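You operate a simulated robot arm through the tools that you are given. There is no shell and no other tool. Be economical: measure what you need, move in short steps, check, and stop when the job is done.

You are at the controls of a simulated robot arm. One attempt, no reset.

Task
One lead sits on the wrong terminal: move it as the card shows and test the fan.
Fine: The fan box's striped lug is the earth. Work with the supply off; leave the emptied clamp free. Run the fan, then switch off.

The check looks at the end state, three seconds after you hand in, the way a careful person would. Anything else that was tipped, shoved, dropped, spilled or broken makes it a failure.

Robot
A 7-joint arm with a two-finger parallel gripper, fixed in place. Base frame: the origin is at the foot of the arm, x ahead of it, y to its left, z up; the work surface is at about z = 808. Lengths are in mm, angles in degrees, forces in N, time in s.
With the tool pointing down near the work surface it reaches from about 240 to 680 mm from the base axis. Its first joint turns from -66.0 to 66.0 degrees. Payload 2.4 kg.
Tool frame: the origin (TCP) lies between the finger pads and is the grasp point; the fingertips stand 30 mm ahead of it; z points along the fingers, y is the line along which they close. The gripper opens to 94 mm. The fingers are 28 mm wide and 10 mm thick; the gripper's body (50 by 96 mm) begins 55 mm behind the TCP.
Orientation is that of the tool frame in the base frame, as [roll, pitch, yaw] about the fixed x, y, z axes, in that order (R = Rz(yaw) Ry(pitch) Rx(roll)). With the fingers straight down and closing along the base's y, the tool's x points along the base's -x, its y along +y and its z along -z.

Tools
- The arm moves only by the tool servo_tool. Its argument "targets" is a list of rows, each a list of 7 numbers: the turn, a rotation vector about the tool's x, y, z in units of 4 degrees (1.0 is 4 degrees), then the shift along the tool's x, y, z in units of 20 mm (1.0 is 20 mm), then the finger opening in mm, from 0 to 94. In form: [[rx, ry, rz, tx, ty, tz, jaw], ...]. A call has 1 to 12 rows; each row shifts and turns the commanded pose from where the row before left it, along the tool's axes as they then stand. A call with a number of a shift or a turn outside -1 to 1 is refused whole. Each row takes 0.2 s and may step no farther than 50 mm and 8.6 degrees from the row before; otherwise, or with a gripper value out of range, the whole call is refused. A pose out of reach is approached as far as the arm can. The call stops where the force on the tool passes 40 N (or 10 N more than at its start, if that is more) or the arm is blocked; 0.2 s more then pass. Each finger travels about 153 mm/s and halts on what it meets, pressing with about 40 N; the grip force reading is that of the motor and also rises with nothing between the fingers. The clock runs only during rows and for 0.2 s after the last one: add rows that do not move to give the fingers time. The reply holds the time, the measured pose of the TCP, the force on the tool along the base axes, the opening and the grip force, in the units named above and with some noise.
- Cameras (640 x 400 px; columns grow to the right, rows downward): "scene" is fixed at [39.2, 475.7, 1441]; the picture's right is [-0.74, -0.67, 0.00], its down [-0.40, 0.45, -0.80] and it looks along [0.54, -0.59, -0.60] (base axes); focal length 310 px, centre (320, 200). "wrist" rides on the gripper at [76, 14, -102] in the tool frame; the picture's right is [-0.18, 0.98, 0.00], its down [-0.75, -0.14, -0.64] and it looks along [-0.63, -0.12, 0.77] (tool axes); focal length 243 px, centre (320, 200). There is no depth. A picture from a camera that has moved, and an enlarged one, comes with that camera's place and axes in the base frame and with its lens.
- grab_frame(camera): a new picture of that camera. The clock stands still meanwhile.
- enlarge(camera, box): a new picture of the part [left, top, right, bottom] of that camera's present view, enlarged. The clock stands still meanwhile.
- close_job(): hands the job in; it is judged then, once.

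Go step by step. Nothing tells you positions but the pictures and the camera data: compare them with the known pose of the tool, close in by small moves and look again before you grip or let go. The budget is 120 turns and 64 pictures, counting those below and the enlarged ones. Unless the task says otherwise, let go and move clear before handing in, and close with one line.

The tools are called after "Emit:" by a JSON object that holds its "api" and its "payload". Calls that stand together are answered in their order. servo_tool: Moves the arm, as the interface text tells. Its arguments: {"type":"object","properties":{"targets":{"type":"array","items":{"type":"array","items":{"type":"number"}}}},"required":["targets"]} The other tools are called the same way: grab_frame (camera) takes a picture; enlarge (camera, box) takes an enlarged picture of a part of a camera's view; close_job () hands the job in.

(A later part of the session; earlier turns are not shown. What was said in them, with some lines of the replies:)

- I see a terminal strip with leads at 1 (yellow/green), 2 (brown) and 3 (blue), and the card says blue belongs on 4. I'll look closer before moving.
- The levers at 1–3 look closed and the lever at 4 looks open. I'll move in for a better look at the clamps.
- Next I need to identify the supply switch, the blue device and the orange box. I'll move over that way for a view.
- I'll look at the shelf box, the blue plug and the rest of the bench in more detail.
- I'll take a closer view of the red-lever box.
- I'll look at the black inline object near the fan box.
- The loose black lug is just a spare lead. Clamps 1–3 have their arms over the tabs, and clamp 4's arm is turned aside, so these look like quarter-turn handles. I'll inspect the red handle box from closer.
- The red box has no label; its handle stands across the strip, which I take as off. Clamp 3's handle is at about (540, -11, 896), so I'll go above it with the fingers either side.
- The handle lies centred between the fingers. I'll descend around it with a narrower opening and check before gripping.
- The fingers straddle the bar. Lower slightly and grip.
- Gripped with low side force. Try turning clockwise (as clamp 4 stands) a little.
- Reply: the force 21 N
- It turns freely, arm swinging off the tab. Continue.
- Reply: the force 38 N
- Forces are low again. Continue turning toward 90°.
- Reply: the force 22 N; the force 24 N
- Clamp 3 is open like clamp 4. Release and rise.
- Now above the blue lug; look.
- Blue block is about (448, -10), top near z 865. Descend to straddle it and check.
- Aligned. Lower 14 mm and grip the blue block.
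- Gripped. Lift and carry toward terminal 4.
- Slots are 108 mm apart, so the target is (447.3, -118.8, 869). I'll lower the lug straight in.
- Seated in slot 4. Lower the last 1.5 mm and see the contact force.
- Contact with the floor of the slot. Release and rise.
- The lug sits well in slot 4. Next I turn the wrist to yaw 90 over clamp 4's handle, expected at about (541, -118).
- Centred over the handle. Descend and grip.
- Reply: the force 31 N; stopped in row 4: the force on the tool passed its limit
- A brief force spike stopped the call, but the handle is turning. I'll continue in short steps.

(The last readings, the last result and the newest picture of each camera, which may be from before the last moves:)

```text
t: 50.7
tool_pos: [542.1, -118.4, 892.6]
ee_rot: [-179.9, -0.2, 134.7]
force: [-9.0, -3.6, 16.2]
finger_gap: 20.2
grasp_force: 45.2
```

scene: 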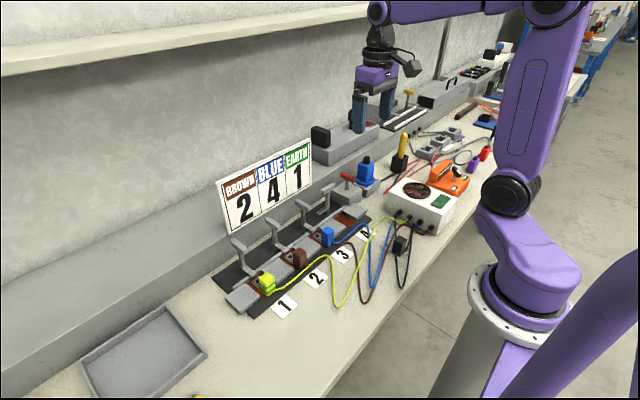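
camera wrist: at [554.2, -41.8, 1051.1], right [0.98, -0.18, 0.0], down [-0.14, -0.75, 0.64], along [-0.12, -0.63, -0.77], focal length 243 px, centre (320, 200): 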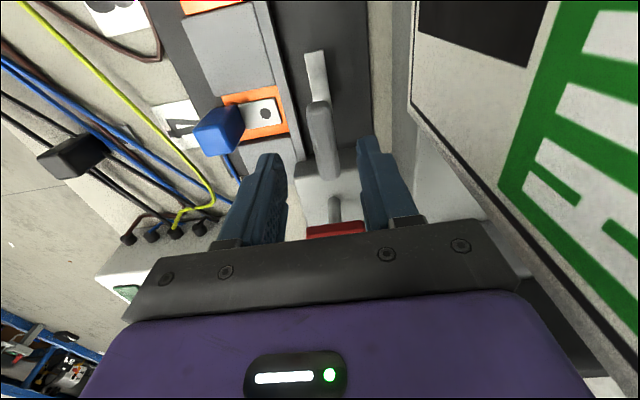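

Emit:
{"api": "servo_tool", "payload": {"targets": [[0, 0, -0.8, 0.015, -0.015, -0.03, 10], [0, 0, -0.8, 0, 0, 0, 10], [0, 0, -0.8, 0, 0, 0, 10], [0, 0, -0.8, 0, 0, 0, 10], [0, 0, -0.8, 0, 0, 0, 10]]}}

Emit:
{"api": "servo_tool", "payload": {"targets": [[0, 0, -0.8, 0, 0, 0, 10], [0, 0, -0.8, 0, 0, 0, 10], [0, 0, -0.8, 0, 0, 0, 10], [0, 0, -0.8, 0, 0, 0, 10], [0, 0, -0.8, 0, 0, 0, 10]]}}

```text
t: 51.9
tool_pos: [542.8, -119.3, 891.4]
ee_rot: [-180.0, -0.1, 150.8]
force: [0.2, -4.2, -15.1]
finger_gap: 20.3
grasp_force: 44.6
```

```text
t: 53.1
tool_pos: [542.4, -119.7, 892.4]
ee_rot: [180.0, -0.3, 166.8]
force: [6.8, -8.7, -7.7]
finger_gap: 20.7
grasp_force: 44.6
```

Emit:
{"api": "servo_tool", "payload": {"targets": [[0, 0, -0.8, 0, -0.03, 0, 10], [0, 0, -0.8, 0, 0, 0, 10], [0, 0, -0.8, 0, 0, 0, 10], [0, 0, -0.9, 0, 0, 0, 10]]}}

Emit:
{"api": "grab_frame", "payload": {"camera": "wrist"}}

```text
t: 54.1
tool_pos: [542.3, -119.7, 891.8]
ee_rot: [180.0, -0.2, 179.9]
force: [-1.9, -9.1, -10.0]
finger_gap: 20.5
grasp_force: 44.7
```

```text
24 pictures are left
camera wrist: at [466.3, -105.4, 995.2], right [0.19, 0.98, 0.0], down [0.76, -0.14, 0.64], along [0.63, -0.12, -0.77], focal length 243 px, centre (320, 200)
```

wrist: 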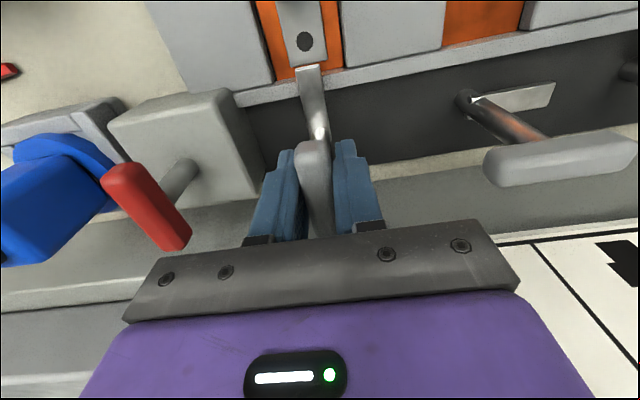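

Clamp 4's arm now points over the tab as the others do. Release, rise, and compare all clamps.

Emit:
{"api": "servo_tool", "payload": {"targets": [[0, 0, 0, 0, 0, 0, 30], [0, 0, 0, 0, 0, 0, 45], [0, 0, 0, 0, 0, -0.5, 45], [0, 0, 0, 0, 0, -1, 45], [0, 0, 0, 0, 0, -1, 45], [0, 0, 0, 0, 0, -1, 45], [0, 0, 0, 0, 0, -1, 45], [0, 0, 0, 1, 0, -0.5, 45], [0, 0, 0, 1, 0, 0, 60], [0, 0, 0, 1, 0, 0, 60], [0, 0, 0, 1, 0, 0, 60]]}}

Emit:
{"api": "enlarge", "payload": {"camera": "scene", "box": [230, 150, 390, 290]}}

Emit:
{"api": "enlarge", "payload": {"camera": "wrist", "box": [240, 30, 560, 230]}}

```text
t: 56.5
tool_pos: [463.4, -119.9, 993.4]
ee_rot: [-179.9, -0.3, 180.0]
force: [0.1, -0.2, 0.3]
finger_gap: 59.9
grasp_force: 0.1
```

```text
2.86 times, centred on (310, 220) of scene
camera zoom: at [39.2, 475.7, 1441.0], right [-0.74, -0.67, 0.0], down [-0.4, 0.45, -0.8], along [0.54, -0.59, -0.6], focal length 887 px, centre (349, 143)
```

zoom: 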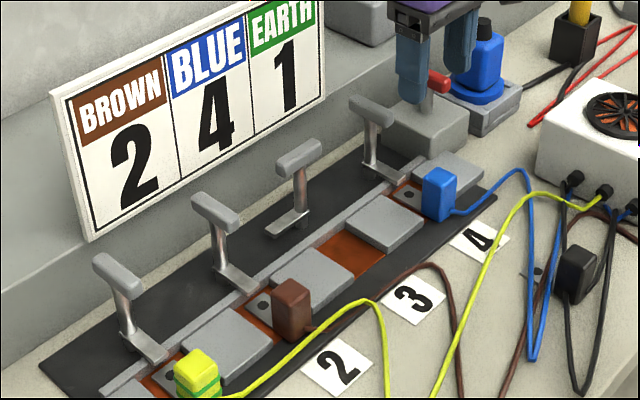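

```text
2.00 times, centred on (400, 130) of wrist
camera zoom: at [386.9, -105.5, 1096.3], right [0.19, 0.98, 0.0], down [0.76, -0.14, 0.64], along [0.63, -0.12, -0.77], focal length 485 px, centre (160, 340)
```

zoom: 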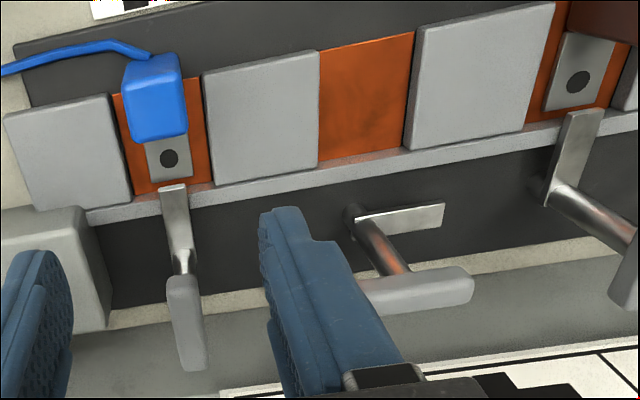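

Clamps 1, 2 and 4 are closed and clamp 3 is free. Now I go above the red supply handle to measure it and its clearance to the blue plug.

Emit:
{"api": "servo_tool", "payload": {"targets": [[0, 0, 0, -0.67, -0.9, -0.1, 60], [0, 0, 0, -0.67, -0.9, -0.1, 60], [0, 0, 0, -0.67, -0.9, -0.1, 60], [0, 0, 0, -0.67, -0.9, -0.1, 60], [0, 0, 0, -0.67, -0.9, -0.1, 60]]}}

Emit:
{"api": "grab_frame", "payload": {"camera": "wrist"}}

Emit:
{"api": "enlarge", "payload": {"camera": "scene", "box": [320, 120, 420, 220]}}

```text
t: 57.7
tool_pos: [530.8, -208.5, 1004.0]
ee_rot: [180.0, -0.1, 179.9]
force: [0.3, 0.1, -0.4]
finger_gap: 59.9
grasp_force: 0.1
```

```text
21 pictures are left
camera wrist: at [455.3, -194.8, 1106.7], right [0.19, 0.98, 0.0], down [0.76, -0.14, 0.64], along [0.63, -0.12, -0.77], focal length 243 px, centre (320, 200)
```

wrist: 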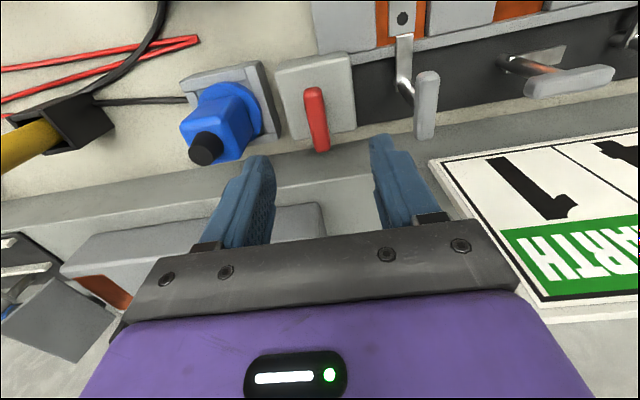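

```text
4.00 times, centred on (370, 170) of scene
camera zoom: at [39.2, 475.7, 1441.0], right [-0.74, -0.67, 0.0], down [-0.4, 0.45, -0.8], along [0.54, -0.59, -0.6], focal length 1242 px, centre (120, 320)
```

zoom: 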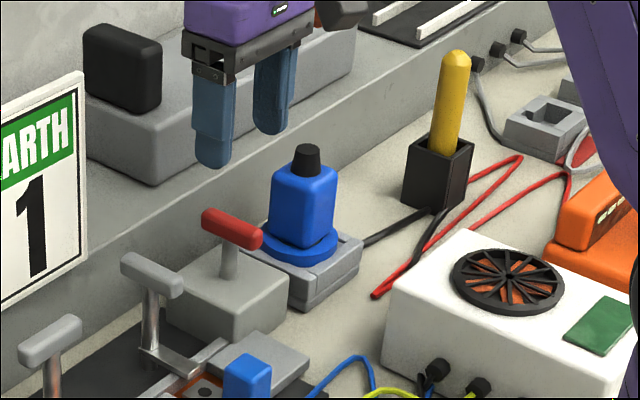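

Red handle is at about (534, -213.5, 898), well clear of the blue plug. Descend and grip it.

Emit:
{"api": "servo_tool", "payload": {"targets": [[0, 0, 0, -0.16, -0.25, 0.9, 45], [0, 0, 0, 0, 0, 0.9, 45], [0, 0, 0, 0, 0, 0.9, 45], [0, 0, 0, 0, 0, 0.9, 45], [0, 0, 0, 0, 0, 0.9, 45], [0, 0, 0, 0, 0, 0.6, 45], [0, 0, 0, 0, 0, 0.5, 45]]}}

Emit:
{"api": "grab_frame", "payload": {"camera": "wrist"}}

```text
t: 59.3
tool_pos: [532.3, -215.1, 889.9]
ee_rot: [179.9, -0.3, 179.8]
force: [1.2, -0.5, -0.7]
finger_gap: 45.0
grasp_force: 0.0
```

```text
19 pictures are left
camera wrist: at [457.1, -200.4, 992.3], right [0.19, 0.98, 0.0], down [0.76, -0.14, 0.64], along [0.63, -0.12, -0.77], focal length 243 px, centre (320, 200)
```

wrist: 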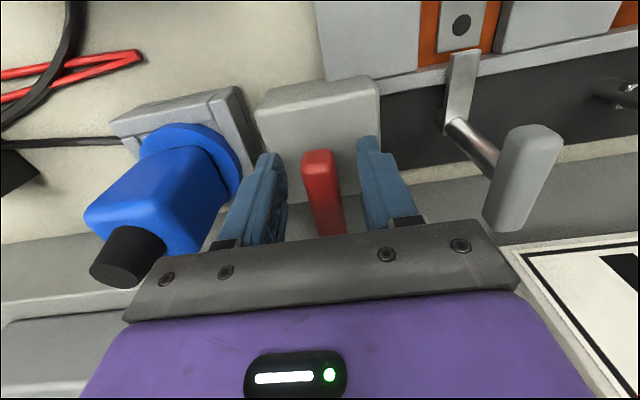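

Emit:
{"api": "servo_tool", "payload": {"targets": [[0, 0, 0, 0, 0.03, -0.1, 45], [0, 0, 0, 0, 0, 0, 25], [0, 0, 0, 0, 0, 0, 10], [0, 0, 0, 0, 0, 0, 10]]}}

```text
t: 60.3
tool_pos: [531.6, -212.2, 890.5]
ee_rot: [179.9, -0.3, 179.9]
force: [-2.0, 10.3, 1.1]
finger_gap: 20.4
grasp_force: 44.4
```

Gripped. Try a small clockwise turn and read the force.

Emit:
{"api": "servo_tool", "payload": {"targets": [[0, 0, 0, 0, 0.07, 0, 10], [0, 0, 0.5, 0, 0, 0, 10], [0, 0, 0.5, 0, 0, 0, 10], [0, 0, 0.5, 0, 0, 0, 10], [0, 0, 0.5, 0, 0, 0, 10]]}}

Emit:
{"api": "enlarge", "payload": {"camera": "wrist", "box": [220, 60, 420, 260]}}

```text
t: 61.5
tool_pos: [532.2, -211.6, 892.4]
ee_rot: [179.9, -0.3, 171.8]
force: [6.6, 8.8, -18.7]
finger_gap: 20.4
grasp_force: 45.3
```

```text
2.00 times, centred on (320, 160) of wrist
camera zoom: at [459.6, -186.8, 994.7], right [0.32, 0.95, 0.0], down [0.73, -0.25, 0.64], along [0.61, -0.2, -0.77], focal length 485 px, centre (320, 280)
```

zoom: 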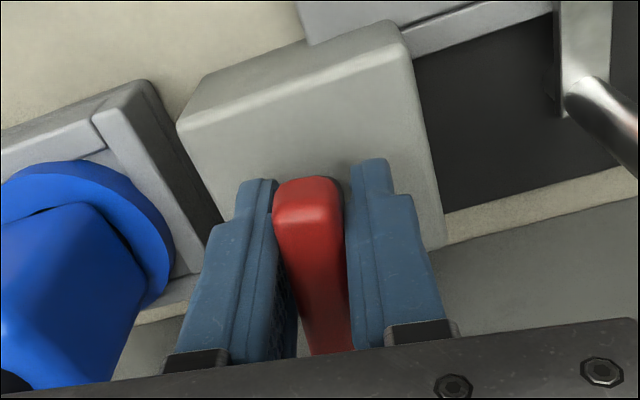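

It moves clockwise with the gripper. Continue toward in-line.

Emit:
{"api": "servo_tool", "payload": {"targets": [[0, 0, 0.8, 0, 0, 0.03, 10], [0, 0, 0.8, 0, 0, 0, 10], [0, 0, 0.8, 0, 0, 0, 10], [0, 0, 0.8, 0, 0, 0, 10]]}}

Emit:
{"api": "servo_tool", "payload": {"targets": [[0, 0, 0.8, 0, 0, 0, 10], [0, 0, 0.8, 0, 0, 0, 10], [0, 0, 0.8, 0, 0, 0, 10], [0, 0, 0.8, 0, 0, 0, 10]]}}

```text
t: 62.5
tool_pos: [533.9, -210.7, 891.8]
ee_rot: [180.0, -0.3, 159.3]
force: [13.5, 17.1, -28.2]
finger_gap: 20.6
grasp_force: 44.6
```

```text
t: 63.5
tool_pos: [532.5, -208.8, 889.9]
ee_rot: [-180.0, -0.4, 146.5]
force: [13.5, 19.1, -35.8]
finger_gap: 20.4
grasp_force: 45.1
```

Emit:
{"api": "servo_tool", "payload": {"targets": [[0, 0, 0, 0, 0.04, 0.05, 10], [0, 0, 0.5, 0, 0.02, 0, 10]]}}

```text
t: 64.1
tool_pos: [533.2, -209.5, 891.7]
ee_rot: [-179.9, -0.3, 144.4]
force: [6.4, 18.4, -6.5]
finger_gap: 20.3
grasp_force: 45.0
```

Emit:
{"api": "servo_tool", "payload": {"targets": [[0, 0, 0.8, 0.03, 0.04, 0, 10], [0, 0, 0.8, 0, 0, 0, 10], [0, 0, 0.8, 0, 0, 0, 10], [0, 0, 0.8, 0, 0, 0, 10]]}}

Emit:
{"api": "grab_frame", "payload": {"camera": "wrist"}}

```text
t: 65.1
tool_pos: [533.0, -208.9, 891.5]
ee_rot: [180.0, 0.0, 131.6]
force: [9.5, 17.5, 1.0]
finger_gap: 20.4
grasp_force: 44.8
```

```text
17 pictures are left
camera wrist: at [494.5, -142.0, 994.5], right [0.86, 0.51, 0.0], down [0.4, -0.66, 0.64], along [0.33, -0.55, -0.77], focal length 243 px, centre (320, 200)
```

wrist: 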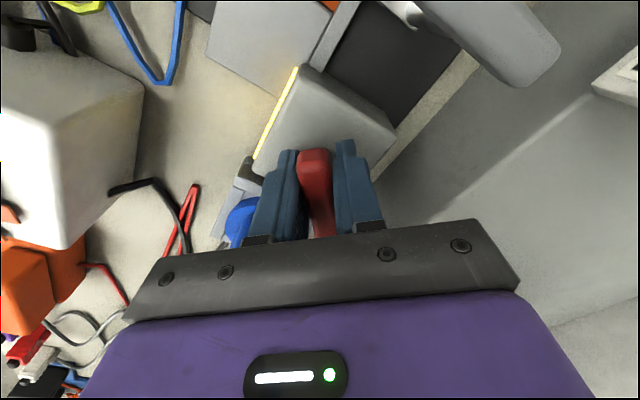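

A lamp strip on the box's front edge now glows, so the supply was off before and is coming on. I'll finish the quarter turn.

Emit:
{"api": "servo_tool", "payload": {"targets": [[0, 0, 0.8, 0.03, 0.04, 0, 10], [0, 0, 0.8, 0, 0, 0, 10], [0, 0, 0.8, 0, 0, 0, 10], [0, 0, 0.8, 0, 0, 0, 10], [0, 0, 0.8, 0, 0, 0, 10]]}}

Emit:
{"api": "servo_tool", "payload": {"targets": [[0, 0, 0.8, 0.0, 0.0, 0, 10], [0, 0, 0.8, 0, 0, 0, 10], [0, 0, 0.8, 0, 0, 0, 10], [0, 0, 0.8, 0, 0, 0, 10], [0, 0, 0.8, 0, 0, 0, 10]]}}

Emit:
{"api": "enlarge", "payload": {"camera": "scene", "box": [330, 150, 470, 250]}}

```text
t: 66.3
tool_pos: [535.8, -207.6, 890.6]
ee_rot: [-180.0, 0.0, 115.4]
force: [16.0, 10.8, 10.1]
finger_gap: 20.5
grasp_force: 44.7
```

```text
t: 67.5
tool_pos: [536.8, -208.0, 891.2]
ee_rot: [179.8, 0.1, 99.8]
force: [33.8, 9.2, -5.8]
finger_gap: 20.3
grasp_force: 45.0
```

```text
4.00 times, centred on (400, 200) of scene
camera zoom: at [40.2, 475.8, 1440.9], right [-0.74, -0.67, 0.0], down [-0.4, 0.45, -0.8], along [0.53, -0.59, -0.6], focal length 1242 px, centre (0, 200)
```

zoom: 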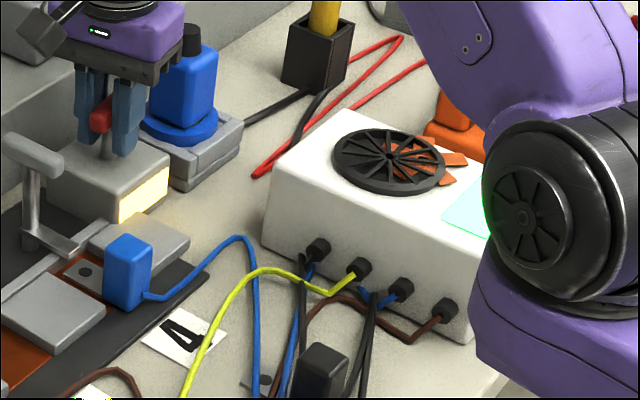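

The supply lamp and the fan's panel are lit and the ribbons are blowing: the fan runs. I'll ease the side force and let it run a few seconds.

Emit:
{"api": "servo_tool", "payload": {"targets": [[0, 0, 0, 0, 0.08, 0, 10], [0, 0, 0.8, 0, 0, 0, 10], [0, 0, 0.8, 0, 0, 0, 10], [0, 0, 0, 0, 0, 0, 10], [0, 0, 0, 0, 0, 0, 10], [0, 0, 0, 0, 0, 0, 10], [0, 0, 0, 0, 0, 0, 10], [0, 0, 0, 0, 0, 0, 10], [0, 0, 0, 0, 0, 0, 10], [0, 0, 0, 0, 0, 0, 10], [0, 0, 0, 0, 0, 0, 10], [0, 0, 0, 0, 0, 0, 10]]}}

Emit:
{"api": "servo_tool", "payload": {"targets": [[0, 0, 0, 0, 0, 0, 10], [0, 0, 0, 0, 0, 0, 10], [0, 0, 0, 0, 0, 0, 10], [0, 0, 0, 0, 0, 0, 10], [0, 0, 0, 0, 0, 0, 10], [0, 0, 0, 0, 0, 0, 10], [0, 0, 0, 0, 0, 0, 10], [0, 0, 0, 0, 0, 0, 10]]}}

Emit:
{"api": "enlarge", "payload": {"camera": "scene", "box": [330, 150, 470, 250]}}

```text
t: 70.1
tool_pos: [538.4, -207.1, 892.1]
ee_rot: [180.0, 0.1, 93.4]
force: [20.5, 15.2, 20.0]
finger_gap: 20.1
grasp_force: 44.9
```

```text
t: 71.9
tool_pos: [537.9, -207.0, 891.9]
ee_rot: [-179.9, 0.1, 93.4]
force: [21.1, 15.8, 19.8]
finger_gap: 20.5
grasp_force: 44.7
```

```text
4.00 times, centred on (400, 200) of scene
camera zoom: at [39.4, 476.2, 1440.8], right [-0.74, -0.67, 0.0], down [-0.4, 0.45, -0.8], along [0.54, -0.59, -0.6], focal length 1242 px, centre (0, 200)
```

zoom: 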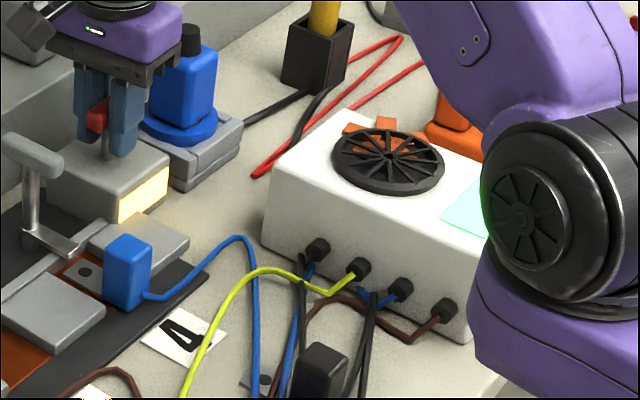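

Fan confirmed running. Now turn the supply back off, in steps.

Emit:
{"api": "servo_tool", "payload": {"targets": [[0, 0, 0, 0.03, 0.05, -0.03, 10], [0, 0, -0.8, 0, 0, 0, 10], [0, 0, -0.8, 0, 0, 0, 10], [0, 0, -0.8, 0, 0, 0, 10], [0, 0, -0.8, 0, 0, 0, 10]]}}

Emit:
{"api": "servo_tool", "payload": {"targets": [[0, 0, -0.8, 0, 0, 0, 10], [0, 0, -0.8, 0, 0, 0, 10], [0, 0, -0.8, 0, 0, 0, 10], [0, 0, -0.8, 0, 0, 0, 10]]}}

```text
t: 73.1
tool_pos: [536.7, -207.6, 891.6]
ee_rot: [-179.8, 0.0, 106.0]
force: [16.8, 10.4, 7.3]
finger_gap: 20.4
grasp_force: 45.3
```

```text
t: 74.1
tool_pos: [535.5, -208.7, 891.9]
ee_rot: [-179.8, -0.2, 118.8]
force: [10.0, 12.2, 8.0]
finger_gap: 20.4
grasp_force: 45.0
```

Emit:
{"api": "servo_tool", "payload": {"targets": [[0, 0, -0.8, 0, 0, 0, 10], [0, 0, -0.8, 0, 0, 0, 10], [0, 0, -0.8, 0, 0, 0, 10], [0, 0, -0.8, 0, 0, 0, 10], [0, 0, -0.8, 0, 0, 0, 10]]}}

Emit:
{"api": "servo_tool", "payload": {"targets": [[0, 0, -0.8, 0, 0, 0, 10], [0, 0, -0.8, 0, 0, 0, 10], [0, 0, -0.8, 0, 0, 0, 10], [0, 0, -0.8, 0, 0, 0, 10], [0, 0, -0.8, 0, 0, 0, 10]]}}

```text
t: 75.3
tool_pos: [533.7, -208.5, 890.7]
ee_rot: [-179.8, -0.3, 134.6]
force: [-16.5, 11.2, 26.3]
finger_gap: 20.3
grasp_force: 45.2
```

```text
t: 76.5
tool_pos: [533.2, -209.4, 891.8]
ee_rot: [-179.9, -0.4, 150.6]
force: [-23.1, -3.8, 16.6]
finger_gap: 20.5
grasp_force: 45.5
```

Emit:
{"api": "servo_tool", "payload": {"targets": [[0, 0, -0.4, 0.045, -0.025, -0.03, 10], [0, 0, -0.8, 0, 0, 0, 10], [0, 0, -0.8, 0, 0, 0, 10], [0, 0, -0.8, 0, 0, 0, 10]]}}

Emit:
{"api": "servo_tool", "payload": {"targets": [[0, 0, -0.8, 0, -0.03, 0, 10], [0, 0, -0.8, 0, 0, 0, 10], [0, 0, -0.8, 0, 0, 0, 10], [0, 0, -0.8, 0, 0, 0, 10]]}}

```text
t: 77.5
tool_pos: [532.5, -211.2, 891.4]
ee_rot: [180.0, -0.4, 161.8]
force: [-29.1, -10.8, 2.0]
finger_gap: 20.4
grasp_force: 44.9
```

```text
t: 78.5
tool_pos: [533.1, -211.1, 891.8]
ee_rot: [-180.0, -0.5, 174.6]
force: [-16.6, -16.6, -12.4]
finger_gap: 20.5
grasp_force: 44.8
```

Emit:
{"api": "servo_tool", "payload": {"targets": [[0, 0, -0.5, 0.03, -0.05, 0, 10], [0, 0, -0.5, 0, 0, 0, 10], [0, 0, -0.35, 0, 0, 0, 10], [0, 0, 0, 0, 0, 0, 10]]}}

Emit:
{"api": "enlarge", "payload": {"camera": "scene", "box": [320, 140, 470, 250]}}

```text
t: 79.5
tool_pos: [532.2, -212.4, 891.1]
ee_rot: [179.9, -0.3, 180.0]
force: [-21.5, -13.4, -14.9]
finger_gap: 20.7
grasp_force: 45.3
```

```text
3.64 times, centred on (395, 195) of scene
camera zoom: at [38.9, 475.2, 1441.2], right [-0.74, -0.67, 0.0], down [-0.4, 0.45, -0.8], along [0.54, -0.59, -0.6], focal length 1129 px, centre (47, 218)
```

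zoom: 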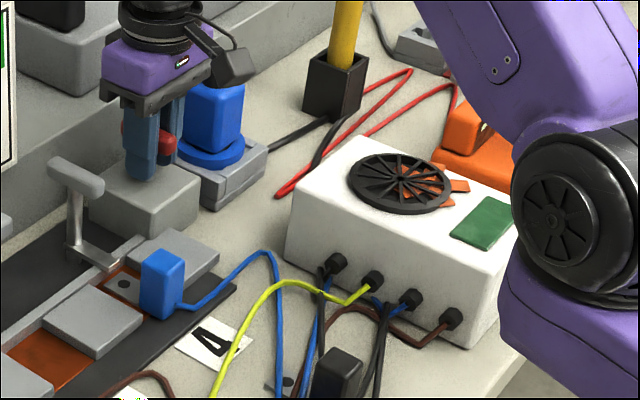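

Supply and panel are off. Release, rise, and move clear.

Emit:
{"api": "servo_tool", "payload": {"targets": [[0, 0, 0, 0.05, -0.03, 0, 10], [0, 0, 0, 0, 0, 0, 30], [0, 0, 0, 0, 0, 0, 45], [0, 0, 0, 0, 0, -0.5, 45], [0, 0, 0, 0, 0, -1, 45], [0, 0, 0, 0, 0, -1, 45], [0, 0, 0, 0, 0, -1, 45], [0, 0, 0, 0, 0, -1, 45], [0, 0, 0, 0.8, 0, -1, 45], [0, 0, 0, 1, 0, -1, 60], [0, 0, 0, 1, 0, -1, 60], [0, 0, 0, 1, 0, -1, 60]]}}

Emit:
{"api": "grab_frame", "payload": {"camera": "scene"}}

Emit:
{"api": "enlarge", "payload": {"camera": "scene", "box": [230, 150, 430, 290]}}

Emit:
{"api": "grab_frame", "payload": {"camera": "wrist"}}

```text
t: 82.1
tool_pos: [455.8, -213.1, 1065.1]
ee_rot: [179.9, -0.2, -179.6]
force: [-0.6, -0.5, -0.5]
finger_gap: 60.4
grasp_force: 0.1
```

```text
13 pictures are left
```

scene: 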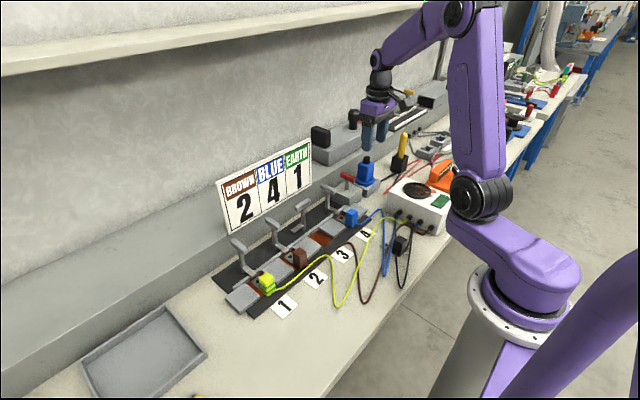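

```text
2.86 times, centred on (330, 220) of scene
camera zoom: at [39.2, 475.7, 1441.0], right [-0.74, -0.67, 0.0], down [-0.4, 0.45, -0.8], along [0.54, -0.59, -0.6], focal length 887 px, centre (291, 143)
```

zoom: 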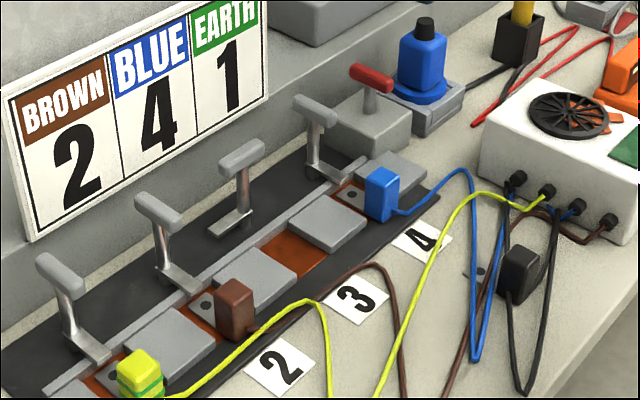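

```text
11 pictures are left
camera wrist: at [380.5, -198.9, 1167.9], right [0.18, 0.98, 0.0], down [0.76, -0.14, 0.64], along [0.63, -0.12, -0.77], focal length 243 px, centre (320, 200)
```

wrist: 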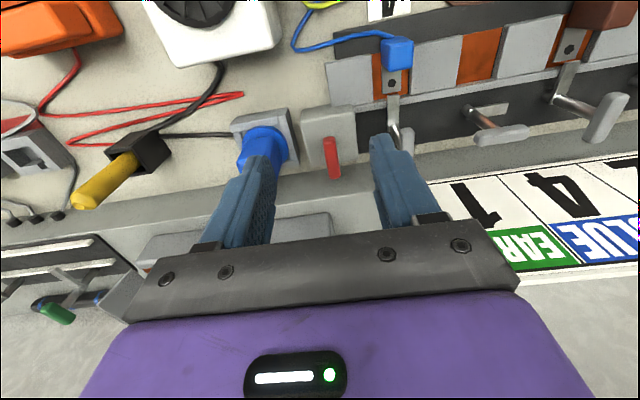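

Blue is on 4 and clamped, clamp 3 is free, the supply is off and nothing else has moved. Handing in.

Emit:
{"api": "close_job", "payload": {}}

```text
The job is handed in.
```

I moved the blue lead from terminal 3 to terminal 4 and clamped it there. Clamp 3 is left free. The fan ran when I turned the supply on, and I switched the supply off again before handing in.
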